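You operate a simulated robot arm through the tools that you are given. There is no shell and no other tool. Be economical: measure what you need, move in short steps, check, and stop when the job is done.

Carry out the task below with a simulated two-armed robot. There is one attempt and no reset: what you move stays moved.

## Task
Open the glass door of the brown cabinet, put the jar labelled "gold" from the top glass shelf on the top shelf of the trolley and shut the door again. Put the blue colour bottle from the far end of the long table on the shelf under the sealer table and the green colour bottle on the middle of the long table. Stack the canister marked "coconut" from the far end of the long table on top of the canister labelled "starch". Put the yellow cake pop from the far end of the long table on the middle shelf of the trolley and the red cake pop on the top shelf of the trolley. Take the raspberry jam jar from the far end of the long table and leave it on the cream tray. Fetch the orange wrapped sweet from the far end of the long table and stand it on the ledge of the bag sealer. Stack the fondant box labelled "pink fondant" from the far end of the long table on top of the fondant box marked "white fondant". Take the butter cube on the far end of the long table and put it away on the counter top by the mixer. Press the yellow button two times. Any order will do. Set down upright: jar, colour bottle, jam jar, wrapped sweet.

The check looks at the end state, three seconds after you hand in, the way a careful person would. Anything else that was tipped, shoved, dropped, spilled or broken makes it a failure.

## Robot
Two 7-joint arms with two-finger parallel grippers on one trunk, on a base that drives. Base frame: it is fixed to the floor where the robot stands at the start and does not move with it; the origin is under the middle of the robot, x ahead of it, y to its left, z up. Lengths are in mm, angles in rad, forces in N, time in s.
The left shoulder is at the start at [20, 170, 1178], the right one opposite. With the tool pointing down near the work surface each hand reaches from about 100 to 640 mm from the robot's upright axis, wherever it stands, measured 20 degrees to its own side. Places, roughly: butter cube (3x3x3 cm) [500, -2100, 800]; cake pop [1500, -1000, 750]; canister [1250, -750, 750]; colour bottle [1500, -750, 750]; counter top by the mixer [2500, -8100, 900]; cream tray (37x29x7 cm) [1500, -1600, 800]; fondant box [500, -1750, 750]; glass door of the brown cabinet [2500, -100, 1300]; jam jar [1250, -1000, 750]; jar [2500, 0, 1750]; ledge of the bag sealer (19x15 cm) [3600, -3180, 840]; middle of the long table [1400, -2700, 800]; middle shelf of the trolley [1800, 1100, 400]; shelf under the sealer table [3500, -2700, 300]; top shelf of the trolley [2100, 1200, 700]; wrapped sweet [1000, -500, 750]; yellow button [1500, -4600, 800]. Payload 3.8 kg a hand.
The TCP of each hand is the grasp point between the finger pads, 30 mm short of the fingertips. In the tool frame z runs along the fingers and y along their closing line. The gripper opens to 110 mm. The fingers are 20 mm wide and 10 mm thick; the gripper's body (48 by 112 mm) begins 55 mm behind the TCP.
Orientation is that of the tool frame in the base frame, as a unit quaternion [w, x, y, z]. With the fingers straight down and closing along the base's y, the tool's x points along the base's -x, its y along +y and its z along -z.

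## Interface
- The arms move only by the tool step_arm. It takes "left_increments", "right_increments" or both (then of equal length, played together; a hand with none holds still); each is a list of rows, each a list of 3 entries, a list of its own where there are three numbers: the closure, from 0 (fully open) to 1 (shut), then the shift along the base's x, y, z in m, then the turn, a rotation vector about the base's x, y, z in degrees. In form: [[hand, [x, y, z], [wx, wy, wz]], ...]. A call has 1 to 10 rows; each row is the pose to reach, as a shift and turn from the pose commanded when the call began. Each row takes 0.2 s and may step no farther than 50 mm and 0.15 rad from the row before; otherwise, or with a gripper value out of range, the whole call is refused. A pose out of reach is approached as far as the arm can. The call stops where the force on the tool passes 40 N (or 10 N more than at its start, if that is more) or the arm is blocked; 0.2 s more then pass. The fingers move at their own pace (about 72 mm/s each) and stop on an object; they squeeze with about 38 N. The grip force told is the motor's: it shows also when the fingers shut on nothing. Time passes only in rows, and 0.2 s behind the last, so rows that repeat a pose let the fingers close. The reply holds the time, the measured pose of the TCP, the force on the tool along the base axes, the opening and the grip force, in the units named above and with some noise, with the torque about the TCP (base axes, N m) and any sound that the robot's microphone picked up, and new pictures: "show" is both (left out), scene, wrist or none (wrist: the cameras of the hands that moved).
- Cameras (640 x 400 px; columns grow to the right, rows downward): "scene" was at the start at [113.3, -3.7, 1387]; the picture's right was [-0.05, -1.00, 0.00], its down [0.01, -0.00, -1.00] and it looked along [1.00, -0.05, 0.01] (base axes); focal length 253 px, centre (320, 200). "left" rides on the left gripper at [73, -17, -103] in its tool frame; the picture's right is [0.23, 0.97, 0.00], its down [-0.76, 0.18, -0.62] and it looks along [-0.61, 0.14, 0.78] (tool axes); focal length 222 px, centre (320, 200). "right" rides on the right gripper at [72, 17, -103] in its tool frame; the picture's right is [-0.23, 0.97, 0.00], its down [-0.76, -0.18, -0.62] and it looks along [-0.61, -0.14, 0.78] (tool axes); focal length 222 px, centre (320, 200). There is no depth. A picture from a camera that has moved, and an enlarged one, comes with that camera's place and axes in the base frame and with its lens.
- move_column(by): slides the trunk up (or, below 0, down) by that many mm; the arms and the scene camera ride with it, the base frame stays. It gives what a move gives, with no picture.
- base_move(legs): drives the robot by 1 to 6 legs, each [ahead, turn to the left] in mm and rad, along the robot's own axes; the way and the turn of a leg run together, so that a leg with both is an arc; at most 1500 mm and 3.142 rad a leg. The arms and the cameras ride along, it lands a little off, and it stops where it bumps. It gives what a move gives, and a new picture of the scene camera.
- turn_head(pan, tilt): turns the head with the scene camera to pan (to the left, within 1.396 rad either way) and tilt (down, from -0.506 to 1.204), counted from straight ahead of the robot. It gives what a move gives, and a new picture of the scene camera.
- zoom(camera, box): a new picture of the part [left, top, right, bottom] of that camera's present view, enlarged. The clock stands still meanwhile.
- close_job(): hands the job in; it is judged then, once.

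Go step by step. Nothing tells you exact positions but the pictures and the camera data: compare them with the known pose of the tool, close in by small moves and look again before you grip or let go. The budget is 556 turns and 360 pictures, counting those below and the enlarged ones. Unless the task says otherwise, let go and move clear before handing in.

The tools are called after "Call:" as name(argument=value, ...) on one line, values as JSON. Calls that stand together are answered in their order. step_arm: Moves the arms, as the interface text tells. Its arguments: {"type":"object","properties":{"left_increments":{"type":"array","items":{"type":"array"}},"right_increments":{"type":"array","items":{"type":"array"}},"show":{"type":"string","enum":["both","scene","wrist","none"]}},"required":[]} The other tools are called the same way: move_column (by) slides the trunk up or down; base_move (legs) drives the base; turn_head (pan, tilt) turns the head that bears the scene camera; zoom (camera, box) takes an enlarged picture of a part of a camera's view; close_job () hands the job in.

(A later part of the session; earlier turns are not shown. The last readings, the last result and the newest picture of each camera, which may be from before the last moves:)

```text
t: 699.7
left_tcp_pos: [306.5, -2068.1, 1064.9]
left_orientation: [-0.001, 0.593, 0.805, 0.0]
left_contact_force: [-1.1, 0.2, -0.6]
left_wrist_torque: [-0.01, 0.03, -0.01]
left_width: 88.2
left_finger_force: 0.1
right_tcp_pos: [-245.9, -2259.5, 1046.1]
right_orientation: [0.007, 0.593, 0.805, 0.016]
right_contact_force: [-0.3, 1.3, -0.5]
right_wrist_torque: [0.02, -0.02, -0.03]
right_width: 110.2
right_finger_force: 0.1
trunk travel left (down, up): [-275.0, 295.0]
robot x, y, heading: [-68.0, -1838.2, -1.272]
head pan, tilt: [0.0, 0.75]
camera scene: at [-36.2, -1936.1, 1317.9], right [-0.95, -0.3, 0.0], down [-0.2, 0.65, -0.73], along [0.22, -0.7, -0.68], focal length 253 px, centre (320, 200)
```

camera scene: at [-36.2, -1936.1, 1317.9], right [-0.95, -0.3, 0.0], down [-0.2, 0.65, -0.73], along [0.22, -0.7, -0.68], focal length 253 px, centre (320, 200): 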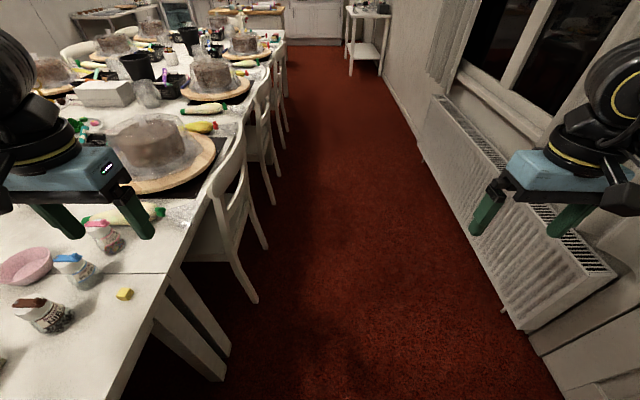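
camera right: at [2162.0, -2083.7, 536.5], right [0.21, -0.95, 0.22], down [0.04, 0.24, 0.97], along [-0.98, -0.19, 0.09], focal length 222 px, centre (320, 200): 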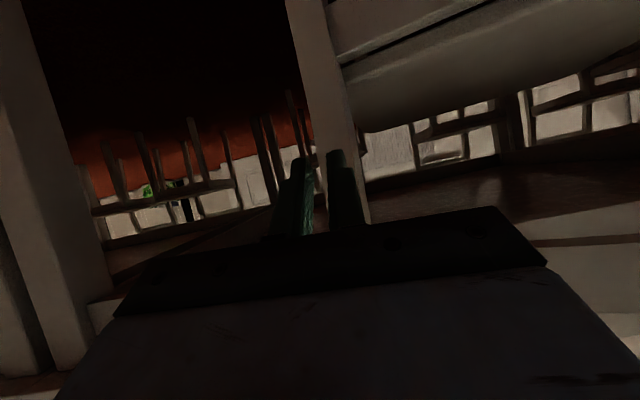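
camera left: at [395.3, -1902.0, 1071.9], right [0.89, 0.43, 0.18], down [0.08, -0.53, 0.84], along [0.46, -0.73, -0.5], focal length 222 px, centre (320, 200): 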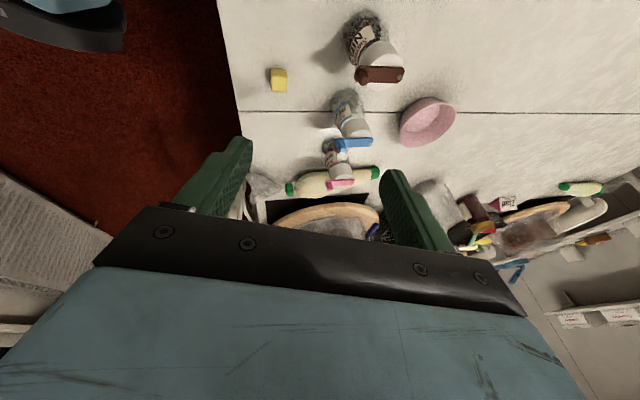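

Parallel to the table now. Moving the left hand sideways above the pink box, watching with the head turned left.

Call:
turn_head(pan=1.2, tilt=0.7)

Call:
step_arm(left_increments=[[0.2, [0.02, 0.039, 0], [0, 0, -0.3]], [0.2, [0.04, 0.078, 0], [0, 0, -0.6]], [0.2, [0.06, 0.117, 0], [0, 0, -1]], [0.2, [0.08, 0.155, 0], [0, 0, -1.5]], [0.2, [0.1, 0.194, 0], [0, 0, -2]], [0.2, [0.12, 0.233, -0.02], [0, 0, -2.2]], [0.2, [0.139, 0.269, -0.045], [0, 0, -2.2]], [0.2, [0.139, 0.269, -0.09], [0, 0, -2.2]], [0.2, [0.139, 0.269, -0.13], [0, 0, -2.2]]], show="both")

```text
t: 701.1
left_tcp_pos: [306.5, -2067.9, 1064.1]
left_orientation: [-0.001, 0.593, 0.805, 0.0]
left_contact_force: [0.7, 0.6, 0.2]
left_wrist_torque: [0.0, 0.0, 0.0]
left_width: 88.0
left_finger_force: 0.1
right_tcp_pos: [-243.5, -2260.1, 1045.1]
right_orientation: [0.008, 0.594, 0.805, 0.017]
right_contact_force: [-0.3, 0.0, -1.1]
right_wrist_torque: [-0.03, 0.01, -0.01]
right_width: 110.1
right_finger_force: 0.0
trunk travel left (down, up): [-275.0, 295.0]
robot x, y, heading: [-70.5, -1841.2, -1.27]
head pan, tilt: [1.201, 0.7]
camera scene: at [24.1, -1863.5, 1322.1], right [-0.07, -1.0, 0.0], down [-0.64, 0.04, -0.76], along [0.76, -0.05, -0.64], focal length 253 px, centre (320, 200)
```

scene: 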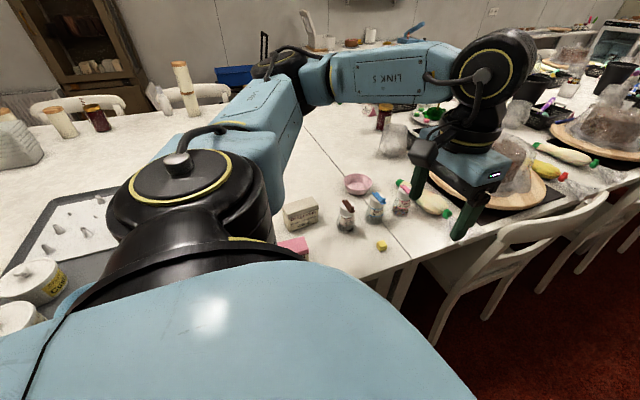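

```text
t: 703.1
left_tcp_pos: [437.2, -1814.7, 924.8]
left_orientation: [0.0, 0.608, 0.794, 0.001]
left_contact_force: [0.5, -1.0, 0.1]
left_wrist_torque: [0.0, 0.02, -0.02]
left_width: 88.1
left_finger_force: 0.0
left hand out of reach, approached as far as the arm can: row 7, 8, 9
right_tcp_pos: [-244.0, -2260.6, 1044.6]
right_orientation: [0.007, 0.594, 0.805, 0.016]
right_contact_force: [-0.1, -0.2, -0.1]
right_wrist_torque: [0.01, 0.03, -0.02]
right_width: 110.1
right_finger_force: 0.1
trunk travel left (down, up): [-275.0, 295.0]
robot x, y, heading: [-70.2, -1837.2, -1.262]
head pan, tilt: [1.201, 0.7]
camera scene: at [24.0, -1863.1, 1322.1], right [-0.07, -1.0, 0.0], down [-0.64, 0.04, -0.77], along [0.76, -0.05, -0.64], focal length 253 px, centre (320, 200)
camera left: at [403.2, -1748.7, 1026.8], right [0.88, 0.47, 0.0], down [0.37, -0.69, 0.62], along [0.3, -0.55, -0.78], focal length 222 px, centre (320, 200)
```

scene: 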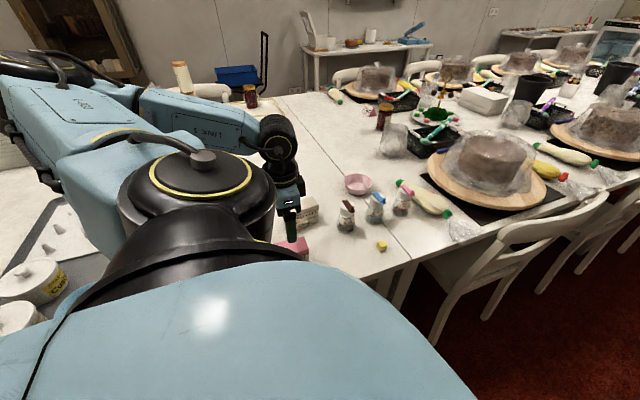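
left: 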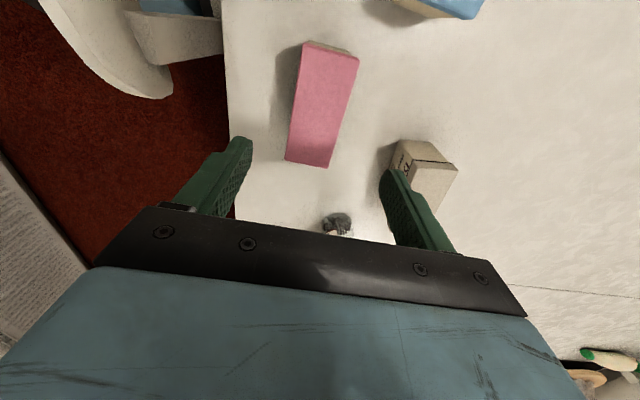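

The pink box is right below, slightly toward −u where the arm is folded. Reversing the base 70 mm to gain room, then lowering onto the box.

Call:
base_move(legs=[[-70, 0]])

```text
t: 704.1
left_tcp_pos: [416.9, -1747.9, 925.9]
left_orientation: [0.0, 0.61, 0.792, 0.0]
left_contact_force: [-0.7, 0.8, 0.1]
left_wrist_torque: [0.0, -0.02, 0.03]
left_width: 88.1
left_finger_force: 0.1
right_tcp_pos: [-266.5, -2192.5, 1046.9]
right_orientation: [0.007, 0.593, 0.805, 0.016]
right_contact_force: [0.4, 1.3, 1.1]
right_wrist_torque: [-0.01, -0.01, 0.0]
right_width: 110.0
right_finger_force: 0.1
trunk travel left (down, up): [-275.0, 295.0]
robot x, y, heading: [-91.1, -1772.6, -1.269]
head pan, tilt: [1.201, 0.7]
camera scene: at [2.7, -1795.2, 1322.1], right [-0.07, -1.0, 0.0], down [-0.64, 0.04, -0.77], along [0.76, -0.05, -0.64], focal length 253 px, centre (320, 200)
```

scene: 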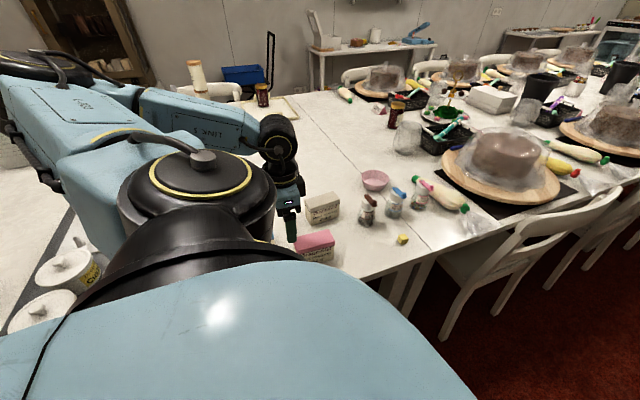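

Call:
step_arm(left_increments=[[0.2, [0.006, -0.02, 0], [0, 0, 0]], [0.2, [0.012, -0.04, -0.01], [0, 0, 0]], [0.2, [0.0166, -0.053, -0.03], [0, 0, 0]], [0.2, [0.0166, -0.053, -0.05], [0, 0, 0]]], show="wrist")

```text
t: 705.1
left_tcp_pos: [433.7, -1801.5, 874.8]
left_orientation: [-0.001, 0.609, 0.794, 0.002]
left_contact_force: [0.4, 0.3, 0.4]
left_wrist_torque: [0.02, -0.02, 0.01]
left_width: 87.7
left_finger_force: 0.1
right_tcp_pos: [-266.5, -2193.8, 1046.9]
right_orientation: [0.006, 0.594, 0.805, 0.017]
right_contact_force: [0.5, 0.0, -0.3]
right_wrist_torque: [-0.01, 0.01, 0.01]
right_width: 109.9
right_finger_force: 0.0
trunk travel left (down, up): [-275.0, 295.0]
robot x, y, heading: [-88.2, -1770.7, -1.27]
head pan, tilt: [1.201, 0.7]
camera left: at [400.0, -1735.5, 976.7], right [0.88, 0.47, 0.0], down [0.37, -0.69, 0.62], along [0.29, -0.55, -0.78], focal length 222 px, centre (320, 200)
```

left: 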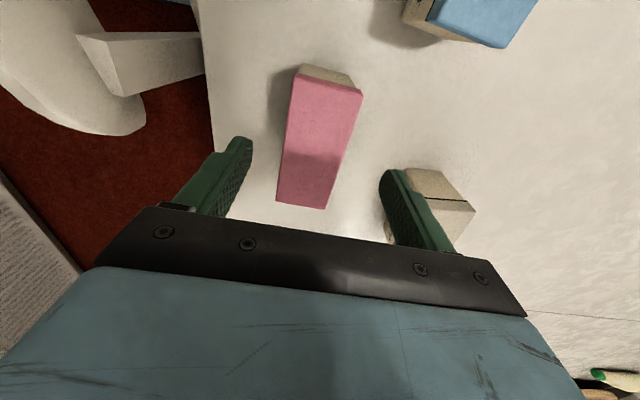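

Perfectly centred. Descending and gripping.

Call:
step_arm(left_increments=[[0.2, [0, 0.0, -0.03], [0, 0, 0]], [0.2, [0, 0, -0.06], [0, 0, 0]], [0.2, [0, 0, -0.083], [0, 0, 0]], [0.4, [0, 0, -0.083], [0, 0, 0]], [0.6, [0, 0, -0.083], [0, 0, 0]], [0.7, [0, 0, -0.083], [0, 0, 0]]], show="none")

```text
t: 706.5
left_tcp_pos: [432.8, -1803.7, 791.5]
left_orientation: [-0.001, 0.609, 0.793, 0.0]
left_contact_force: [-0.4, -0.3, -0.7]
left_wrist_torque: [-0.11, 0.04, -0.04]
left_width: 44.9
left_finger_force: 37.9
right_tcp_pos: [-266.0, -2193.6, 1046.3]
right_orientation: [0.007, 0.594, 0.804, 0.017]
right_contact_force: [-0.2, 0.3, -0.3]
right_wrist_torque: [-0.03, 0.0, 0.0]
right_width: 109.9
right_finger_force: 0.0
trunk travel left (down, up): [-275.0, 295.0]
robot x, y, heading: [-90.5, -1773.5, -1.271]
head pan, tilt: [1.201, 0.7]
```

Gripped (45 mm). Lifting and viewing the white box.

Call:
step_arm(left_increments=[[0.7, [0, 0, 0.04], [0, 0, 0]], [0.7, [0, 0, 0.08], [0, 0, 0]], [0.7, [0, 0, 0.12], [0, 0, 0]], [0.7, [0.03, 0.0, 0.14], [0, 0, 0]], [0.7, [0.06, 0.0, 0.14], [0, 0, 0]]], show="both")

Call:
zoom(camera="scene", box=[240, 150, 400, 270])

```text
t: 707.7
left_tcp_pos: [471.0, -1808.8, 929.8]
left_orientation: [-0.001, 0.61, 0.792, 0.002]
left_contact_force: [-0.1, -0.4, -2.5]
left_wrist_torque: [0.01, 0.0, 0.0]
left_width: 45.0
left_finger_force: 37.7
left hand out of reach, approached as far as the arm can: row 5
right_tcp_pos: [-266.9, -2193.5, 1044.8]
right_orientation: [0.007, 0.593, 0.805, 0.016]
right_contact_force: [-0.6, -0.8, -0.2]
right_wrist_torque: [-0.03, -0.04, -0.02]
right_width: 109.9
right_finger_force: 0.1
trunk travel left (down, up): [-275.0, 295.0]
robot x, y, heading: [-91.4, -1772.1, -1.269]
head pan, tilt: [1.201, 0.7]
camera scene: at [2.4, -1797.2, 1322.1], right [-0.07, -1.0, 0.0], down [-0.64, 0.04, -0.77], along [0.76, -0.05, -0.64], focal length 253 px, centre (320, 200)
camera left: at [436.0, -1743.5, 1032.4], right [0.88, 0.47, 0.0], down [0.37, -0.69, 0.62], along [0.29, -0.55, -0.78], focal length 222 px, centre (320, 200)
```

scene: 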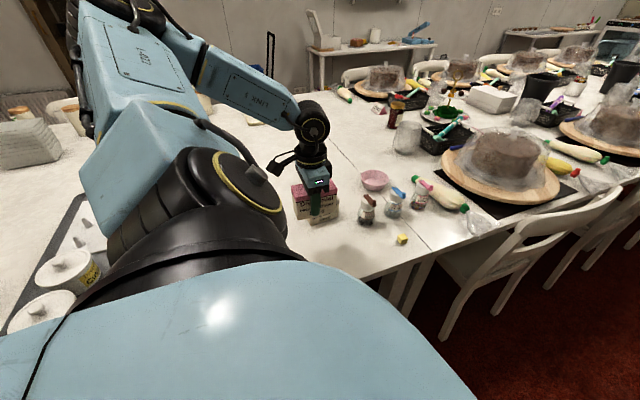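
left: 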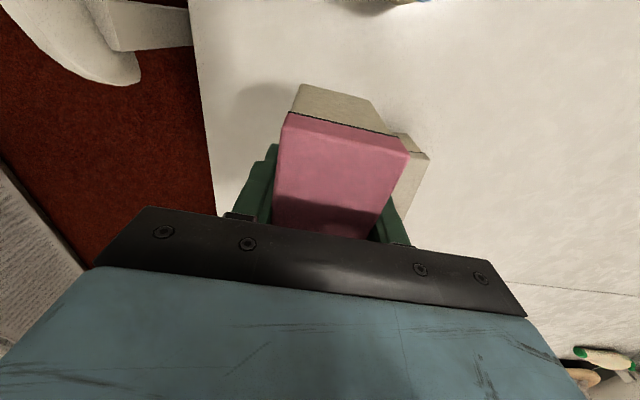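

```text
3.33 times, centred on (320, 210) of scene
camera zoom: at [2.4, -1797.2, 1322.1], right [-0.07, -1.0, 0.0], down [-0.64, 0.04, -0.77], along [0.76, -0.05, -0.64], focal length 844 px, centre (320, 167)
```

zoom: 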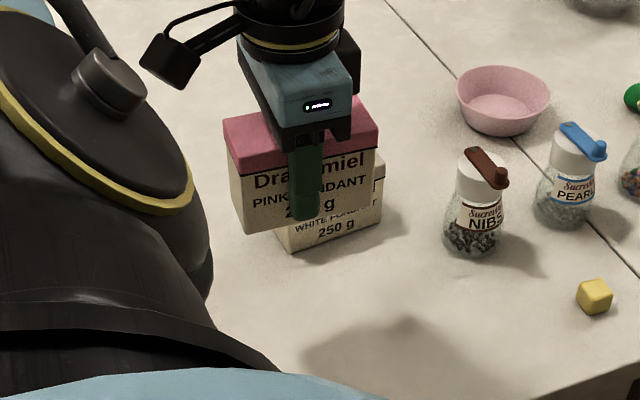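

Pink label confirmed; white box centre ≈ (599, −1840), turned a few degrees. Moving over it with matching yaw.

Call:
step_arm(left_increments=[[0.7, [0.03, -0.008, 0], [0, 0, 2]], [0.7, [0.065, -0.017, 0], [0, 0, 4]], [0.7, [0.1, -0.026, 0], [0, 0, 6]], [0.7, [0.128, -0.033, -0.01], [0, 0, 7.8]], [0.7, [0.128, -0.033, -0.045], [0, 0, 7.8]]], show="wrist")

Call:
zoom(camera="scene", box=[240, 130, 400, 250])

```text
t: 708.9
left_tcp_pos: [550.7, -1869.6, 901.9]
left_orientation: [0.0, 0.553, 0.833, 0.002]
left_contact_force: [0.3, 0.6, -2.1]
left_wrist_torque: [0.0, 0.02, 0.01]
left_width: 45.1
left_finger_force: 37.8
left hand out of reach, approached as far as the arm can: row 1, 2, 3, 4, 5
right_tcp_pos: [-266.0, -2194.2, 1046.4]
right_orientation: [0.006, 0.594, 0.804, 0.017]
right_contact_force: [0.1, -0.3, 0.6]
right_wrist_torque: [0.03, -0.03, -0.02]
right_width: 110.1
right_finger_force: 0.0
trunk travel left (down, up): [-275.0, 295.0]
robot x, y, heading: [-89.8, -1772.2, -1.27]
head pan, tilt: [1.201, 0.7]
camera left: at [508.2, -1808.5, 1004.1], right [0.81, 0.59, 0.01], down [0.46, -0.63, 0.62], along [0.37, -0.5, -0.78], focal length 222 px, centre (320, 200)
```

left: 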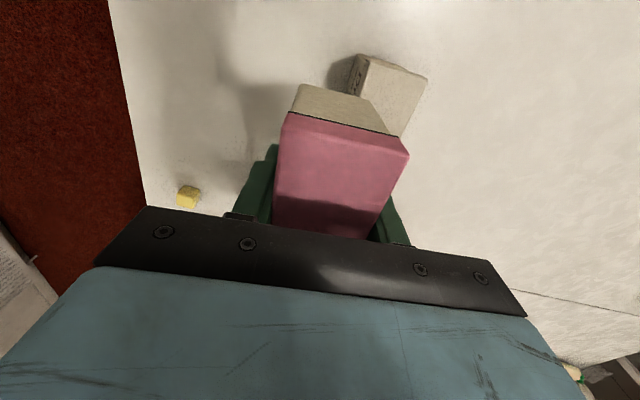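

```text
3.33 times, centred on (320, 190) of scene
camera zoom: at [3.3, -1796.1, 1322.0], right [-0.07, -1.0, 0.0], down [-0.64, 0.04, -0.76], along [0.76, -0.05, -0.64], focal length 844 px, centre (320, 233)
```

zoom: 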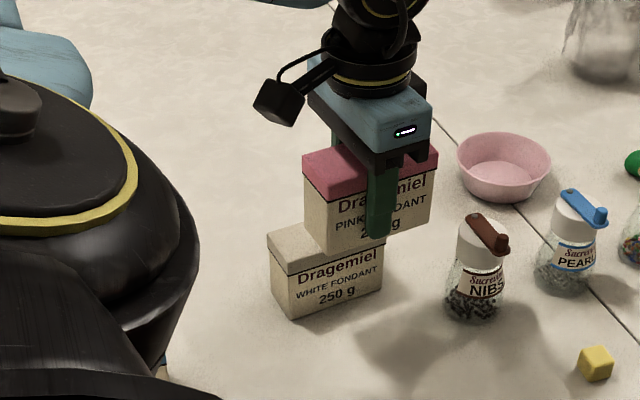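

The wrist is at its yaw limit; a modest rotation of the pink box relative to the white one is harmless, so I'll relax the yaw by 18° to reach the centre.

Call:
step_arm(left_increments=[[0.7, [0.0, 0.0, 0.01], [0, 0, 6]], [0.7, [0.01, 0.006, 0.01], [0, 0, 12]], [0.7, [0.025, 0.015, 0.01], [0, 0, 18]], [0.7, [0.048, 0.029, 0.01], [0, 0, 20]]], show="wrist")

```text
t: 709.9
left_tcp_pos: [598.6, -1840.0, 913.1]
left_orientation: [-0.001, 0.401, 0.916, 0.001]
left_contact_force: [-0.3, -0.2, -3.3]
left_wrist_torque: [0.05, 0.02, -0.02]
left_width: 44.6
left_finger_force: 37.2
right_tcp_pos: [-266.3, -2192.7, 1045.7]
right_orientation: [0.006, 0.594, 0.805, 0.016]
right_contact_force: [-0.7, 0.3, 0.0]
right_wrist_torque: [-0.01, 0.0, 0.01]
right_width: 109.9
right_finger_force: 0.0
trunk travel left (down, up): [-275.0, 295.0]
robot x, y, heading: [-91.2, -1769.2, -1.269]
head pan, tilt: [1.201, 0.7]
camera left: at [538.2, -1797.0, 1015.0], right [0.56, 0.83, 0.0], down [0.65, -0.44, 0.62], along [0.52, -0.35, -0.78], focal length 222 px, centre (320, 200)
```

left: 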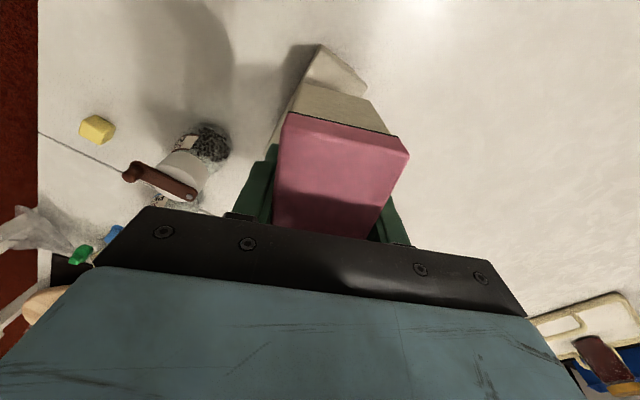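

Reached the centre. Trying to rotate back a little for better alignment, then checking from the scene camera.

Call:
step_arm(left_increments=[[0.7, [0.0, 0.0, 0], [0, 0, -5]], [0.7, [0.0, 0.0, 0], [0, 0, -10]]], show="none")

Call:
zoom(camera="scene", box=[240, 130, 400, 250])

```text
t: 710.5
left_tcp_pos: [599.6, -1838.6, 913.3]
left_orientation: [0.0, 0.461, 0.888, 0.001]
left_contact_force: [-0.7, -0.4, -2.8]
left_wrist_torque: [0.01, 0.01, 0.0]
left_width: 44.8
left_finger_force: 37.8
right_tcp_pos: [-265.8, -2192.9, 1045.5]
right_orientation: [0.007, 0.594, 0.804, 0.017]
right_contact_force: [0.5, 1.1, 0.0]
right_wrist_torque: [0.0, 0.03, 0.0]
right_width: 110.2
right_finger_force: 0.1
trunk travel left (down, up): [-275.0, 295.0]
robot x, y, heading: [-93.6, -1771.8, -1.27]
head pan, tilt: [1.201, 0.7]
```

```text
3.33 times, centred on (320, 190) of scene
camera zoom: at [3.3, -1796.3, 1322.1], right [-0.07, -1.0, 0.0], down [-0.64, 0.04, -0.76], along [0.76, -0.05, -0.64], focal length 844 px, centre (320, 233)
```

zoom: 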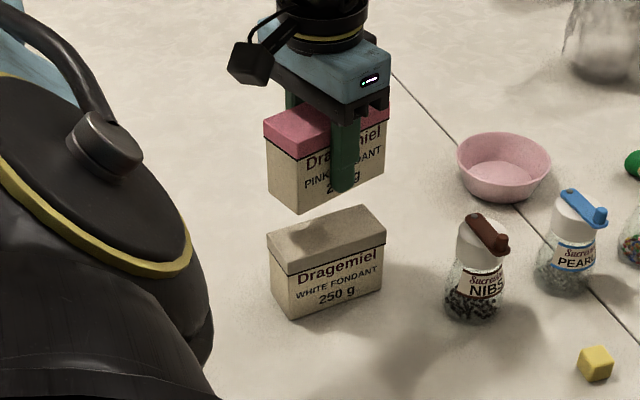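

Nearly aligned, and centred within a few mm. Lowering.

Call:
step_arm(left_increments=[[0.7, [0.0, 0.0, -0.025], [0, 0, 0]], [0.7, [0.0, 0.0, -0.045], [0, 0, 0]], [0.7, [0.0, 0.0, -0.055], [0, 0, 0]], [0.7, [0.0, 0.0, -0.055], [0, 0, 0]]], show="none")

Call:
step_arm(left_increments=[[0.7, [0.0, 0.0, -0.003], [0, 0, 0]], [0.7, [0.0, 0.0, -0.004], [0, 0, 0]]], show="none")

Call:
step_arm(left_increments=[[0.7, [0.0, 0.0, -0.002], [0, 0, 0]], [0.7, [0.0, 0.0, -0.003], [0, 0, 0]]], show="none")

```text
t: 711.5
left_tcp_pos: [592.3, -1842.5, 860.2]
left_orientation: [0.003, 0.477, 0.879, 0.001]
left_contact_force: [5.1, -1.5, 21.5]
left_wrist_torque: [0.75, 0.49, -0.14]
left_width: 44.6
left_finger_force: 37.6
left hand out of reach, approached as far as the arm can: row 1, 2, 3, 4
right_tcp_pos: [-267.4, -2192.4, 1045.7]
right_orientation: [0.007, 0.595, 0.804, 0.018]
right_contact_force: [-0.1, -0.4, 0.2]
right_wrist_torque: [0.03, -0.01, 0.04]
right_width: 110.2
right_finger_force: 0.1
trunk travel left (down, up): [-275.0, 295.0]
robot x, y, heading: [-93.2, -1772.7, -1.271]
head pan, tilt: [1.201, 0.7]
```

```text
t: 712.1
left_tcp_pos: [590.4, -1843.3, 855.8]
left_orientation: [0.001, 0.479, 0.878, 0.002]
left_contact_force: [4.7, -3.9, 22.4]
left_wrist_torque: [0.74, 0.55, -0.06]
left_width: 44.6
left_finger_force: 37.8
right_tcp_pos: [-268.5, -2193.9, 1045.4]
right_orientation: [0.007, 0.594, 0.804, 0.017]
right_contact_force: [0.2, -0.2, -0.4]
right_wrist_torque: [0.03, -0.02, 0.02]
right_width: 109.9
right_finger_force: 0.0
trunk travel left (down, up): [-275.0, 295.0]
robot x, y, heading: [-86.3, -1771.6, -1.268]
head pan, tilt: [1.201, 0.7]
```

```text
t: 712.7
left_tcp_pos: [589.7, -1842.2, 853.4]
left_orientation: [0.002, 0.478, 0.878, 0.001]
left_contact_force: [1.1, -0.1, 33.9]
left_wrist_torque: [0.6, 0.85, 0.05]
left_width: 44.7
left_finger_force: 37.4
right_tcp_pos: [-268.9, -2192.5, 1044.4]
right_orientation: [0.007, 0.594, 0.805, 0.018]
right_contact_force: [0.3, -0.3, -0.1]
right_wrist_torque: [0.0, 0.01, -0.01]
right_width: 109.9
right_finger_force: 0.0
trunk travel left (down, up): [-275.0, 295.0]
robot x, y, heading: [-93.2, -1770.4, -1.27]
head pan, tilt: [1.201, 0.7]
```

Contact. Relieving and releasing.

Call:
step_arm(left_increments=[[0.7, [0.0, 0.0, 0.004], [0, 0, 0]], [0.6, [0.0, 0.0, 0.006], [0, 0, 0]], [0.4, [0.0, 0.0, 0.006], [0, 0, 0]], [0.25, [0.0, 0.0, 0.006], [0, 0, 0]], [0.2, [0.0, 0.0, 0.006], [0, 0, 0]], [0.2, [0.0, 0.0, 0.05], [0, 0, 0]], [0.2, [0.0, 0.0, 0.095], [0, 0, 0]], [0.2, [-0.01, 0.0, 0.14], [0, 0, 0]]], show="none")

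Call:
zoom(camera="scene", box=[240, 130, 440, 270])

```text
t: 714.5
left_tcp_pos: [580.9, -1840.9, 992.5]
left_orientation: [-0.001, 0.48, 0.877, 0.001]
left_contact_force: [-0.4, 0.5, 0.0]
left_wrist_torque: [-0.01, -0.03, 0.0]
left_width: 87.9
left_finger_force: 0.0
right_tcp_pos: [-266.9, -2193.2, 1045.7]
right_orientation: [0.007, 0.594, 0.804, 0.017]
right_contact_force: [0.0, -0.1, 0.1]
right_wrist_torque: [0.01, 0.01, -0.01]
right_width: 110.2
right_finger_force: 0.1
trunk travel left (down, up): [-275.0, 295.0]
robot x, y, heading: [-91.9, -1768.0, -1.268]
head pan, tilt: [1.201, 0.7]
```

```text
2.86 times, centred on (340, 200) of scene
camera zoom: at [2.2, -1796.2, 1322.2], right [-0.07, -1.0, 0.0], down [-0.64, 0.04, -0.77], along [0.76, -0.05, -0.64], focal length 724 px, centre (263, 200)
```

zoom: 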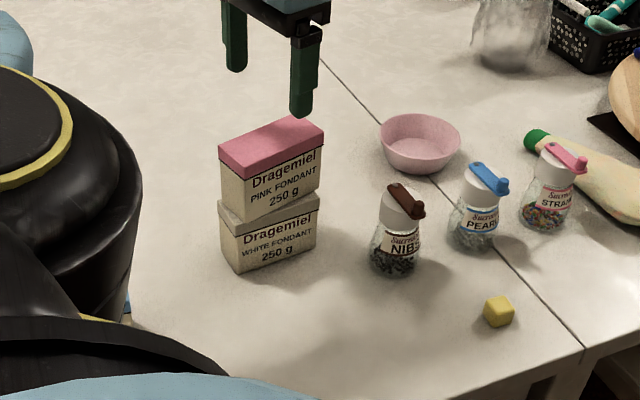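

The pink box is stacked on the white. Next, the butter cube at about (472, −2065) with the left hand.

Call:
step_arm(left_increments=[[0.3, [-0.02, -0.042, 0], [0, 0, 0]], [0.4, [-0.04, -0.084, 0], [0, 0, 0]], [0.5, [-0.06, -0.126, -0.01], [0, 0, 0]], [0.5, [-0.08, -0.168, -0.02], [0, 0, 0]], [0.5, [-0.1, -0.205, -0.04], [0, 0, 0]], [0.5, [-0.109, -0.224, -0.08], [0, 0, 0]], [0.5, [-0.109, -0.224, -0.11], [0, 0, 0]]], show="wrist")

```text
t: 716.1
left_tcp_pos: [474.9, -2064.5, 881.8]
left_orientation: [0.0, 0.479, 0.878, 0.002]
left_contact_force: [-0.3, 0.1, 0.4]
left_wrist_torque: [0.01, -0.01, -0.01]
left_width: 54.8
left_finger_force: 0.1
right_tcp_pos: [-265.9, -2192.7, 1046.0]
right_orientation: [0.007, 0.594, 0.805, 0.016]
right_contact_force: [-1.0, -0.3, -0.4]
right_wrist_torque: [0.03, -0.01, 0.01]
right_width: 110.2
right_finger_force: 0.0
trunk travel left (down, up): [-275.0, 295.0]
robot x, y, heading: [-88.3, -1771.1, -1.268]
head pan, tilt: [1.201, 0.7]
camera left: at [421.3, -2013.3, 984.0], right [0.7, 0.72, 0.0], down [0.56, -0.55, 0.62], along [0.45, -0.43, -0.78], focal length 222 px, centre (320, 200)
```

left: 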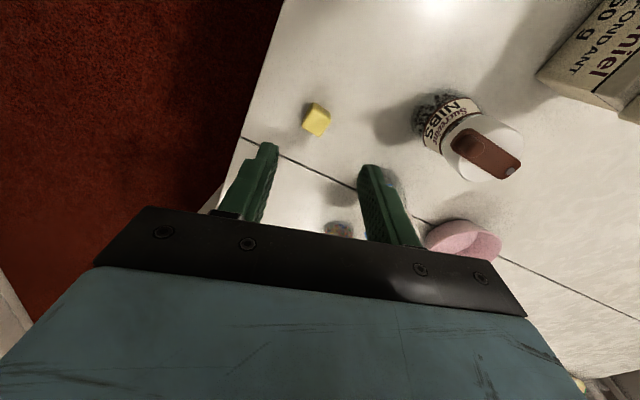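

Cube at (466, −2061). Adjusting, descending and gripping.

Call:
step_arm(left_increments=[[0.45, [-0.009, 0.0035, -0.03], [0, 0, 0]], [0.45, [-0.009, 0.0035, -0.07], [0, 0, 0]], [0.45, [-0.009, 0.0035, -0.096], [0, 0, 0]], [0.65, [-0.009, 0.0035, -0.096], [0, 0, 0]], [0.8, [-0.009, 0.0035, -0.096], [0, 0, 0]], [0.85, [-0.009, 0.0035, -0.096], [0, 0, 0]], [0.85, [-0.009, 0.0035, -0.06], [0, 0, 0]], [0.85, [-0.009, 0.0035, -0.01], [0, 0, 0]]], show="wrist")

```text
t: 717.9
left_tcp_pos: [463.7, -2058.5, 871.7]
left_orientation: [0.0, 0.479, 0.878, 0.001]
left_contact_force: [1.0, 0.5, 0.7]
left_wrist_torque: [0.0, 0.03, -0.02]
left_width: 20.9
left_finger_force: 38.0
right_tcp_pos: [-266.6, -2193.0, 1044.7]
right_orientation: [0.007, 0.594, 0.804, 0.016]
right_contact_force: [0.5, 0.5, 0.5]
right_wrist_torque: [0.0, -0.01, 0.0]
right_width: 109.8
right_finger_force: 0.1
trunk travel left (down, up): [-275.0, 295.0]
robot x, y, heading: [-86.4, -1769.7, -1.267]
head pan, tilt: [1.201, 0.7]
camera left: at [410.9, -2006.8, 974.4], right [0.7, 0.72, 0.0], down [0.56, -0.55, 0.62], along [0.45, -0.43, -0.78], focal length 222 px, centre (320, 200)
```

left: 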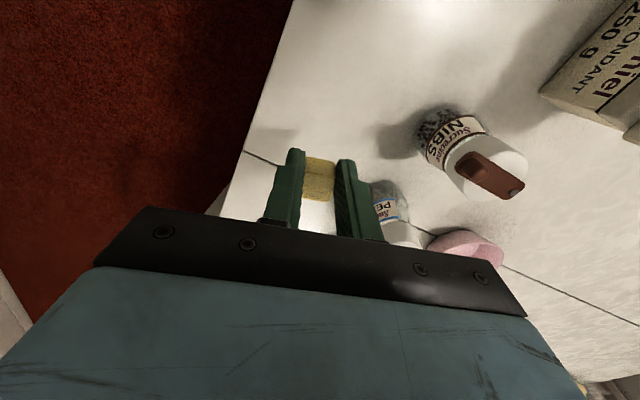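

Butter held. Retracting and driving down the right aisle, keeping well clear of the chairs.

Call:
step_arm(left_increments=[[0.85, [-0.03, 0.01, 0.03], [0, 0, -2.5]], [0.85, [-0.06, 0.02, 0.065], [0, 0, -5]], [0.85, [-0.09, 0.03, 0.1], [0, 0, -7.5]], [0.85, [-0.12, 0.04, 0.13], [0, 0, -10]], [0.85, [-0.15, 0.05, 0.16], [0, 0, -12.5]], [0.85, [-0.177, 0.06, 0.19], [0, 0, -15]]], show="none")

Call:
turn_head(pan=0, tilt=0.4)

Call:
base_move(legs=[[0, -0.5], [400, 0], [0, 0.5], [1500, 0], [500, 0]])

```text
t: 719.3
left_tcp_pos: [287.7, -2002.5, 1060.5]
left_orientation: [-0.001, 0.59, 0.808, 0.002]
left_contact_force: [-0.1, 0.0, -1.0]
left_wrist_torque: [0.0, -0.01, 0.0]
left_width: 20.8
left_finger_force: 37.9
right_tcp_pos: [-266.1, -2193.2, 1046.0]
right_orientation: [0.007, 0.594, 0.804, 0.016]
right_contact_force: [0.1, -0.5, -0.4]
right_wrist_torque: [0.02, -0.02, -0.04]
right_width: 109.9
right_finger_force: 0.0
trunk travel left (down, up): [-275.0, 295.0]
robot x, y, heading: [-89.5, -1771.6, -1.27]
head pan, tilt: [1.201, 0.7]
```

```text
t: 720.7
left_tcp_pos: [289.1, -2003.4, 1059.1]
left_orientation: [0.0, 0.589, 0.808, 0.001]
left_contact_force: [0.2, 0.5, -0.2]
left_wrist_torque: [-0.02, -0.01, -0.01]
left_width: 21.1
left_finger_force: 38.0
right_tcp_pos: [-267.1, -2191.6, 1045.7]
right_orientation: [0.007, 0.594, 0.804, 0.016]
right_contact_force: [0.0, 0.4, 0.8]
right_wrist_torque: [0.02, -0.01, -0.03]
right_width: 109.8
right_finger_force: 0.0
trunk travel left (down, up): [-275.0, 295.0]
robot x, y, heading: [-87.8, -1767.6, -1.275]
head pan, tilt: [0.0, 0.4]
camera scene: at [-54.1, -1878.9, 1348.9], right [-0.95, -0.3, 0.0], down [-0.12, 0.37, -0.92], along [0.27, -0.88, -0.39], focal length 253 px, centre (320, 200)
```

scene: 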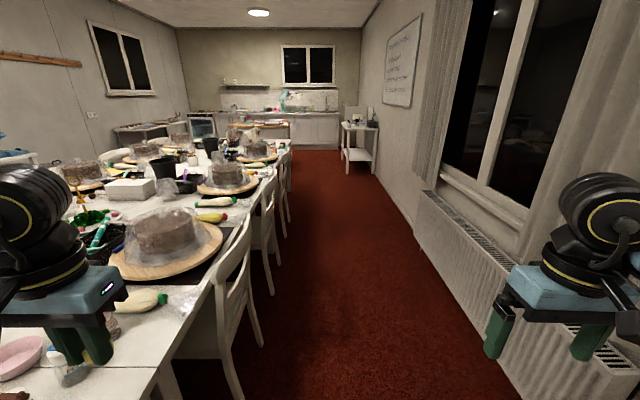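

```text
t: 735.5
left_tcp_pos: [838.2, -4257.8, 1059.3]
left_orientation: [0.0, 0.577, 0.817, 0.0]
left_contact_force: [-0.1, -1.2, -0.5]
left_wrist_torque: [0.0, 0.04, 0.0]
left_width: 20.7
left_finger_force: 38.2
right_tcp_pos: [289.9, -4465.6, 1044.8]
right_orientation: [0.006, 0.582, 0.813, 0.017]
right_contact_force: [-0.8, -0.9, -0.1]
right_wrist_torque: [-0.02, 0.01, 0.0]
right_width: 109.9
right_finger_force: 0.0
trunk travel left (down, up): [-275.0, 295.0]
robot x, y, heading: [451.0, -4036.3, -1.235]
head pan, tilt: [0.0, 0.4]
camera scene: at [493.3, -4144.8, 1348.9], right [-0.94, -0.33, 0.0], down [-0.13, 0.37, -0.92], along [0.3, -0.87, -0.39], focal length 253 px, centre (320, 200)
```

scene: 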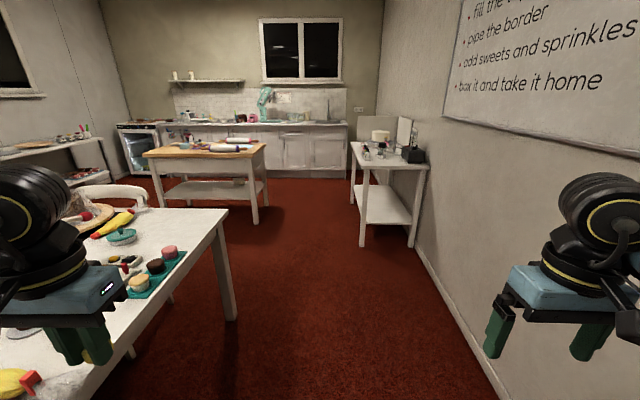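

I can see a teal pad with coloured round objects near the table's far end. Zooming.

Call:
zoom(camera="scene", box=[80, 200, 240, 320])

```text
3.33 times, centred on (160, 260) of scene
camera zoom: at [493.3, -4144.8, 1348.9], right [-0.94, -0.33, 0.0], down [-0.13, 0.37, -0.92], along [0.3, -0.87, -0.39], focal length 844 px, centre (853, 0)
```

zoom: 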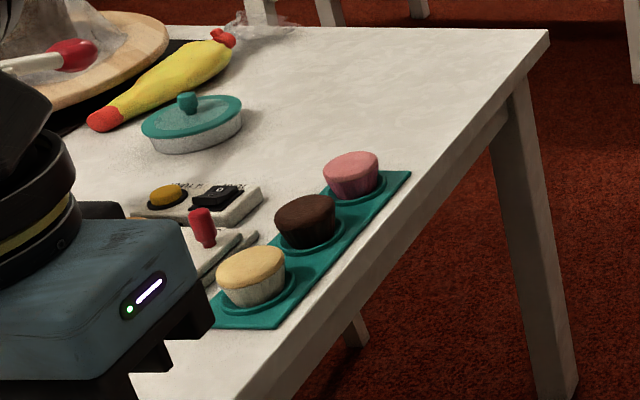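

The yellow button is on a small box at about (1460, −4624). Driving there and facing the table.

Call:
base_move(legs=[[0, -0.035], [702, 0], [0, 1.57], [220, 0]])

Call:
turn_head(pan=-0.2, tilt=0.75)

```text
t: 744.8
left_tcp_pos: [1099.6, -4255.6, 1059.4]
left_orientation: [0.0, -0.159, 0.987, 0.0]
left_contact_force: [0.1, -0.7, -0.6]
left_wrist_torque: [0.02, 0.05, 0.04]
left_width: 20.8
left_finger_force: 38.0
right_tcp_pos: [1293.4, -4808.5, 1045.2]
right_orientation: [-0.007, -0.152, 0.988, 0.016]
right_contact_force: [-0.1, 0.4, -0.6]
right_wrist_torque: [0.0, 0.02, 0.01]
right_width: 109.9
right_finger_force: 0.0
trunk travel left (down, up): [-275.0, 295.0]
robot x, y, heading: [868.2, -4637.1, 0.307]
head pan, tilt: [0.0, 0.4]
camera scene: at [981.5, -4601.0, 1348.8], right [0.31, -0.95, 0.0], down [-0.37, -0.12, -0.92], along [0.88, 0.28, -0.39], focal length 253 px, centre (320, 200)
```

scene: 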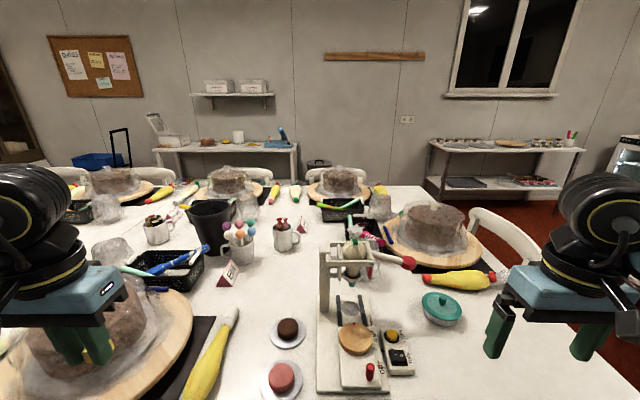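

```text
t: 745.7
left_tcp_pos: [1099.3, -4256.5, 1059.5]
left_orientation: [-0.001, -0.158, 0.987, 0.0]
left_contact_force: [-0.1, 0.4, -1.0]
left_wrist_torque: [0.03, 0.01, -0.02]
left_width: 21.0
left_finger_force: 37.9
right_tcp_pos: [1293.1, -4809.6, 1046.4]
right_orientation: [-0.007, -0.154, 0.988, 0.017]
right_contact_force: [0.3, -0.4, 0.0]
right_wrist_torque: [0.02, -0.01, 0.02]
right_width: 110.1
right_finger_force: 0.0
trunk travel left (down, up): [-275.0, 295.0]
robot x, y, heading: [867.1, -4640.3, 0.309]
head pan, tilt: [-0.201, 0.75]
camera scene: at [974.8, -4620.5, 1317.9], right [0.11, -0.99, 0.0], down [-0.68, -0.07, -0.73], along [0.73, 0.08, -0.68], focal length 253 px, centre (320, 200)
```

scene: 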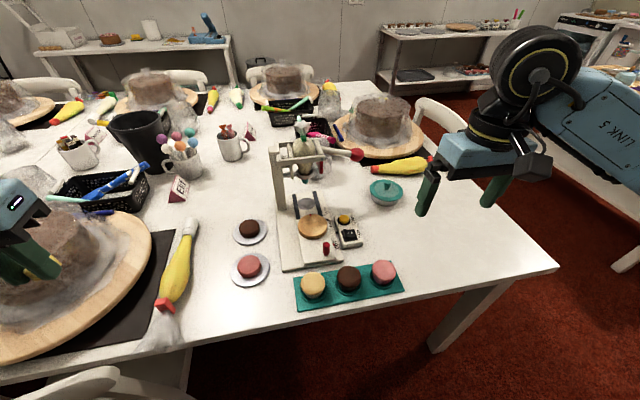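

The yellow button is at about (1475, −4633, 780) beside a small press. I'll press with the left finger of the opened right gripper so the hand stays clear of the press.

Call:
step_arm(right_increments=[[0, [0.04, 0.024, 0], [0, 0, 0]], [0, [0.08, 0.048, 0], [0, 0, 0]], [0, [0.12, 0.072, 0], [0, 0, 0]], [0, [0.16, 0.096, 0], [0, 0, 0]], [0, [0.2, 0.12, 0], [0, 0, 0]], [0, [0.2, 0.12, -0.05], [0, 0, 0]], [0, [0.2, 0.12, -0.1], [0, 0, 0]], [0, [0.2, 0.12, -0.15], [0, 0, 0]], [0, [0.2, 0.12, -0.19], [0, 0, 0]]], show="both")

Call:
zoom(camera="scene", box=[260, 130, 420, 290])

```text
t: 747.7
left_tcp_pos: [1098.9, -4255.7, 1058.8]
left_orientation: [-0.001, -0.158, 0.987, 0.0]
left_contact_force: [-0.1, -0.1, -0.1]
left_wrist_torque: [-0.02, 0.01, 0.02]
left_width: 21.2
left_finger_force: 37.8
right_tcp_pos: [1493.1, -4688.9, 855.3]
right_orientation: [-0.007, -0.152, 0.988, 0.017]
right_contact_force: [0.0, -0.1, 0.3]
right_wrist_torque: [-0.04, -0.01, 0.0]
right_width: 109.8
right_finger_force: 0.1
trunk travel left (down, up): [-275.0, 295.0]
robot x, y, heading: [869.2, -4637.3, 0.307]
head pan, tilt: [-0.201, 0.75]
camera scene: at [974.9, -4620.3, 1317.8], right [0.11, -0.99, 0.0], down [-0.68, -0.07, -0.73], along [0.73, 0.08, -0.68], focal length 253 px, centre (320, 200)
camera right: at [1420.0, -4697.7, 961.2], right [-0.08, 1.0, 0.03], down [0.79, 0.04, 0.61], along [0.61, 0.07, -0.79], focal length 222 px, centre (320, 200)
```

scene: 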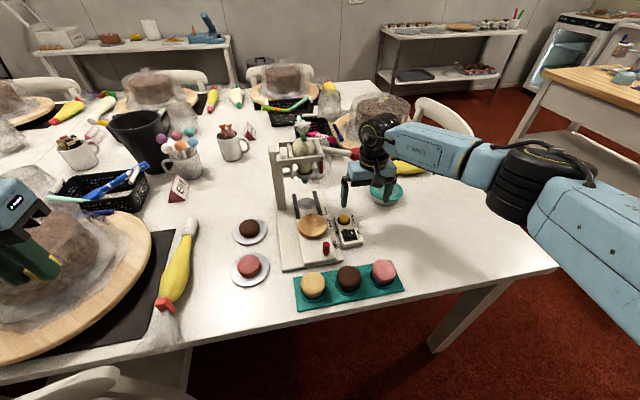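
right: 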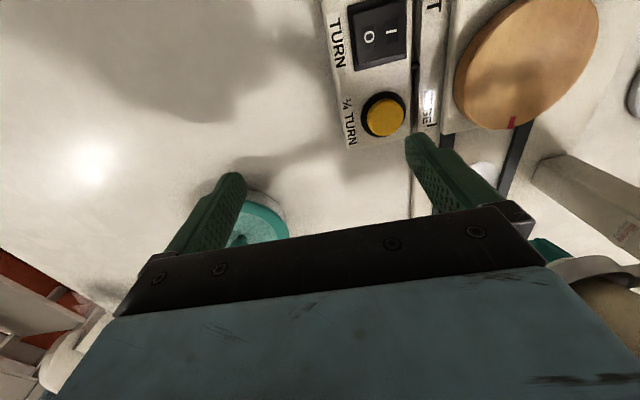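

```text
2.50 times, centred on (340, 210) of scene
camera zoom: at [974.9, -4620.3, 1317.8], right [0.11, -0.99, 0.0], down [-0.68, -0.07, -0.73], along [0.73, 0.08, -0.68], focal length 633 px, centre (270, 175)
```

zoom: 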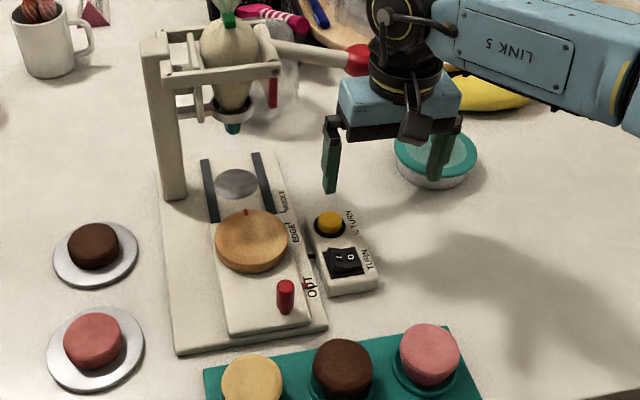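

Left finger is nearly above the yellow button. Fine-adjusting and lowering to just above it.

Call:
step_arm(right_increments=[[0, [-0.004, -0.0045, -0.02], [0, 0, 0]], [0, [-0.004, -0.0045, -0.038], [0, 0, 0]], [0, [-0.004, -0.0045, -0.038], [0, 0, 0]]], show="wrist")

```text
t: 748.5
left_tcp_pos: [1098.2, -4255.9, 1059.5]
left_orientation: [-0.001, -0.158, 0.987, -0.001]
left_contact_force: [-0.3, -1.0, 0.0]
left_wrist_torque: [0.01, -0.02, -0.02]
left_width: 21.0
left_finger_force: 38.4
right_tcp_pos: [1488.5, -4692.9, 817.9]
right_orientation: [-0.007, -0.153, 0.988, 0.017]
right_contact_force: [-0.2, -0.3, 0.4]
right_wrist_torque: [0.01, 0.0, 0.01]
right_width: 110.3
right_finger_force: 0.0
trunk travel left (down, up): [-275.0, 295.0]
robot x, y, heading: [869.3, -4636.1, 0.309]
head pan, tilt: [-0.201, 0.75]
camera right: at [1416.2, -4701.5, 923.1], right [-0.08, 1.0, 0.03], down [0.79, 0.04, 0.61], along [0.61, 0.07, -0.79], focal length 222 px, centre (320, 200)
```

right: 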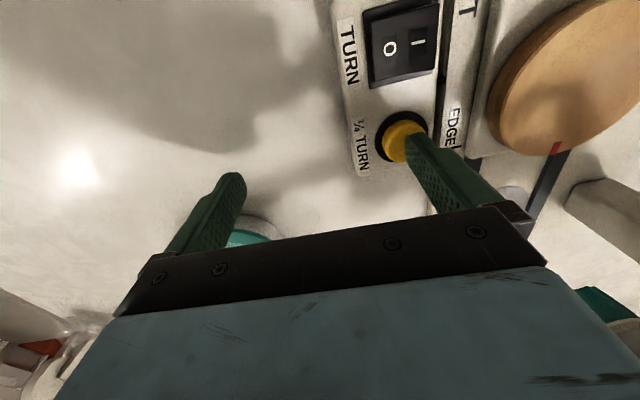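

Call:
step_arm(right_increments=[[0, [0.002, -0.008, 0], [0, 0, 0]], [0, [0.002, -0.008, -0.006], [0, 0, 0]], [0, [0.002, -0.008, -0.01], [0, 0, 0]]], show="none")

Call:
step_arm(right_increments=[[0, [0, 0, -0.002], [0, 0, 0]], [0, [0, 0, -0.004], [0, 0, 0]]], show="none")

```text
t: 749.3
left_tcp_pos: [1098.6, -4256.4, 1059.6]
left_orientation: [-0.002, -0.158, 0.987, 0.0]
left_contact_force: [0.3, -0.9, -0.7]
left_wrist_torque: [-0.01, 0.0, 0.02]
left_width: 21.1
left_finger_force: 38.4
right_tcp_pos: [1491.8, -4701.1, 807.1]
right_orientation: [-0.006, -0.152, 0.988, 0.016]
right_contact_force: [0.9, 0.9, 1.6]
right_wrist_torque: [0.11, 0.0, -0.15]
right_width: 109.9
right_finger_force: 0.1
trunk travel left (down, up): [-275.0, 295.0]
robot x, y, heading: [873.0, -4639.7, 0.308]
head pan, tilt: [-0.201, 0.75]
heard: click
```

```text
t: 749.9
left_tcp_pos: [1097.9, -4256.2, 1061.3]
left_orientation: [0.001, -0.157, 0.988, 0.0]
left_contact_force: [0.0, 1.0, -0.2]
left_wrist_torque: [-0.02, 0.04, -0.03]
left_width: 21.0
left_finger_force: 38.4
right_tcp_pos: [1492.2, -4701.0, 806.3]
right_orientation: [-0.005, -0.152, 0.988, 0.017]
right_contact_force: [0.5, -2.5, 17.1]
right_wrist_torque: [1.0, 0.28, -0.06]
right_width: 108.9
right_finger_force: 0.1
trunk travel left (down, up): [-275.0, 295.0]
robot x, y, heading: [869.6, -4638.3, 0.309]
head pan, tilt: [-0.201, 0.75]
```

A click was heard—first press. Lifting fully and pressing a second time.

Call:
step_arm(right_increments=[[0, [0, 0, 0.03], [0, 0, 0]], [0, [0, 0, 0.03], [0, 0, 0]], [0, [0, 0, 0.03], [0, 0, 0]]], show="none")

Call:
step_arm(right_increments=[[0, [0, 0, -0.015], [0, 0, 0]], [0, [0, 0, -0.024], [0, 0, 0]], [0, [0, 0, -0.028], [0, 0, 0]]], show="none")

```text
t: 750.7
left_tcp_pos: [1097.7, -4255.5, 1059.0]
left_orientation: [-0.002, -0.158, 0.987, 0.0]
left_contact_force: [0.7, 0.2, -0.4]
left_wrist_torque: [0.04, -0.03, 0.03]
left_width: 21.0
left_finger_force: 38.4
right_tcp_pos: [1488.9, -4702.7, 833.0]
right_orientation: [-0.007, -0.153, 0.988, 0.015]
right_contact_force: [-0.1, 0.3, 0.4]
right_wrist_torque: [0.0, 0.01, -0.03]
right_width: 110.0
right_finger_force: 0.1
trunk travel left (down, up): [-275.0, 295.0]
robot x, y, heading: [870.1, -4635.2, 0.313]
head pan, tilt: [-0.201, 0.75]
```

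```text
t: 751.5
left_tcp_pos: [1097.0, -4256.1, 1059.3]
left_orientation: [-0.001, -0.158, 0.987, 0.0]
left_contact_force: [0.5, -0.4, -0.8]
left_wrist_torque: [0.03, 0.01, -0.02]
left_width: 20.7
left_finger_force: 37.2
right_tcp_pos: [1491.5, -4700.5, 806.8]
right_orientation: [-0.006, -0.153, 0.988, 0.016]
right_contact_force: [-3.1, -2.4, 8.1]
right_wrist_torque: [0.4, 0.22, 0.23]
right_width: 110.1
right_finger_force: 0.0
trunk travel left (down, up): [-275.0, 295.0]
robot x, y, heading: [869.3, -4638.1, 0.31]
head pan, tilt: [-0.201, 0.75]
heard: click
```

Second click heard. Raising straight up and retracting the right hand.

Call:
step_arm(right_increments=[[0, [0, 0, 0.045], [0, 0, 0]], [0, [0, 0, 0.09], [0, 0, 0]], [0, [0, 0, 0.135], [0, 0, 0]], [0, [0, 0, 0.18], [0, 0, 0]], [0, [-0.01, -0.01, 0.225], [0, 0, 0]], [0, [-0.045, -0.035, 0.24], [0, 0, 0]], [0, [-0.085, -0.055, 0.24], [0, 0, 0]], [0, [-0.125, -0.08, 0.24], [0, 0, 0]], [0, [-0.165, -0.1, 0.24], [0, 0, 0]], [0, [-0.2, -0.115, 0.24], [0, 0, 0]]], show="scene")

```text
t: 753.7
left_tcp_pos: [1097.4, -4256.1, 1060.1]
left_orientation: [-0.001, -0.158, 0.987, 0.0]
left_contact_force: [0.0, -0.6, 0.2]
left_wrist_torque: [0.03, 0.02, 0.01]
left_width: 20.8
left_finger_force: 37.9
right_tcp_pos: [1289.7, -4817.6, 1044.7]
right_orientation: [-0.008, -0.154, 0.988, 0.017]
right_contact_force: [0.8, -0.9, -0.4]
right_wrist_torque: [-0.02, -0.01, 0.02]
right_width: 109.9
right_finger_force: 0.0
trunk travel left (down, up): [-275.0, 295.0]
robot x, y, heading: [869.4, -4637.8, 0.307]
head pan, tilt: [-0.201, 0.75]
camera scene: at [974.2, -4621.0, 1317.9], right [0.11, -0.99, 0.0], down [-0.68, -0.07, -0.73], along [0.73, 0.08, -0.68], focal length 253 px, centre (320, 200)
```

scene: 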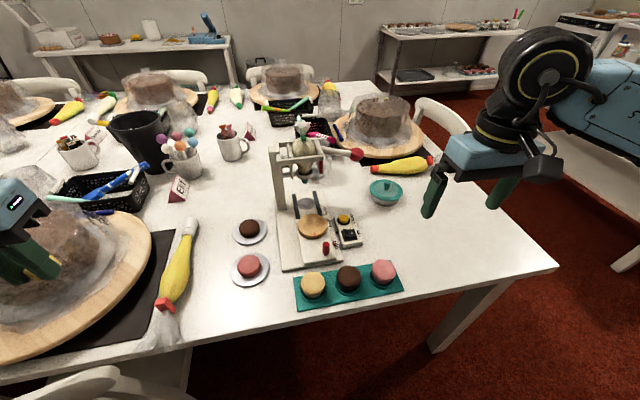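

Button pressed twice, nothing disturbed. Now carrying the butter to the kitchen counter by the mixer.

Call:
base_move(legs=[[-150, 0], [0, -1.459], [1500, 0], [1500, 0], [250, 0]])

Call:
turn_head(pan=0.15, tilt=0.45)

```text
t: 774.2
left_tcp_pos: [2541.8, -7831.3, 1059.5]
left_orientation: [-0.001, 0.54, 0.842, 0.0]
left_contact_force: [0.4, 0.8, -0.6]
left_wrist_torque: [0.05, -0.03, 0.01]
left_width: 20.9
left_finger_force: 37.9
right_tcp_pos: [2005.6, -8085.9, 1045.1]
right_orientation: [0.006, 0.544, 0.839, 0.017]
right_contact_force: [-0.4, -0.4, -0.4]
right_wrist_torque: [-0.04, 0.01, 0.01]
right_width: 110.0
right_finger_force: 0.1
trunk travel left (down, up): [-275.0, 295.0]
robot x, y, heading: [2135.6, -7645.0, -1.148]
head pan, tilt: [-0.201, 0.75]
camera scene: at [2167.3, -7746.7, 1317.7], right [-0.98, -0.22, 0.0], down [-0.15, 0.67, -0.73], along [0.16, -0.71, -0.68], focal length 253 px, centre (320, 200)
```

scene: 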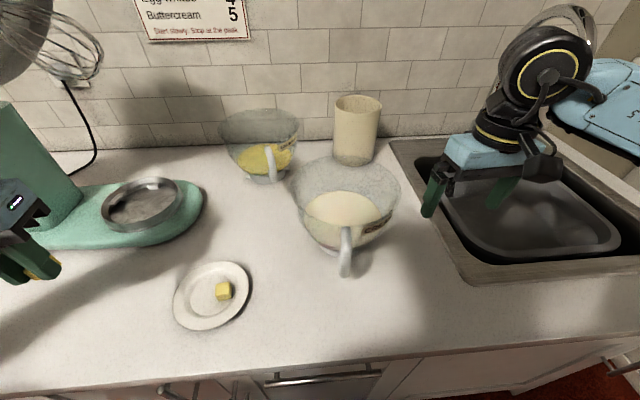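

```text
t: 775.0
left_tcp_pos: [2541.4, -7832.1, 1060.2]
left_orientation: [-0.001, 0.54, 0.842, 0.0]
left_contact_force: [-0.6, -0.1, -1.3]
left_wrist_torque: [-0.01, 0.01, 0.0]
left_width: 20.7
left_finger_force: 37.8
right_tcp_pos: [2004.6, -8085.0, 1044.1]
right_orientation: [0.006, 0.545, 0.838, 0.018]
right_contact_force: [-0.1, 0.0, 0.4]
right_wrist_torque: [-0.03, 0.0, 0.02]
right_width: 109.8
right_finger_force: 0.1
trunk travel left (down, up): [-275.0, 295.0]
robot x, y, heading: [2138.0, -7645.3, -1.149]
head pan, tilt: [0.15, 0.45]
camera scene: at [2198.5, -7742.4, 1344.2], right [-0.84, -0.54, 0.0], down [-0.24, 0.37, -0.9], along [0.49, -0.76, -0.44], focal length 253 px, centre (320, 200)
```

scene: 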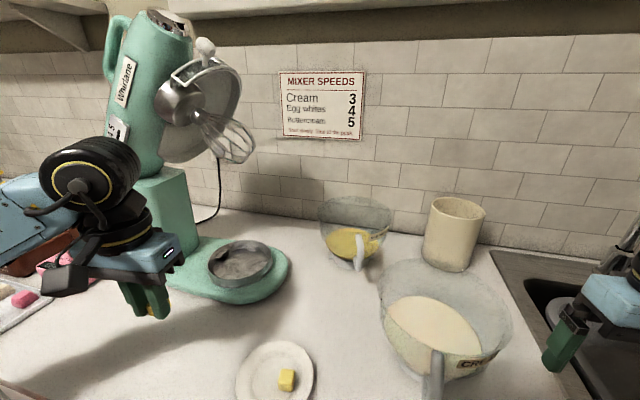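

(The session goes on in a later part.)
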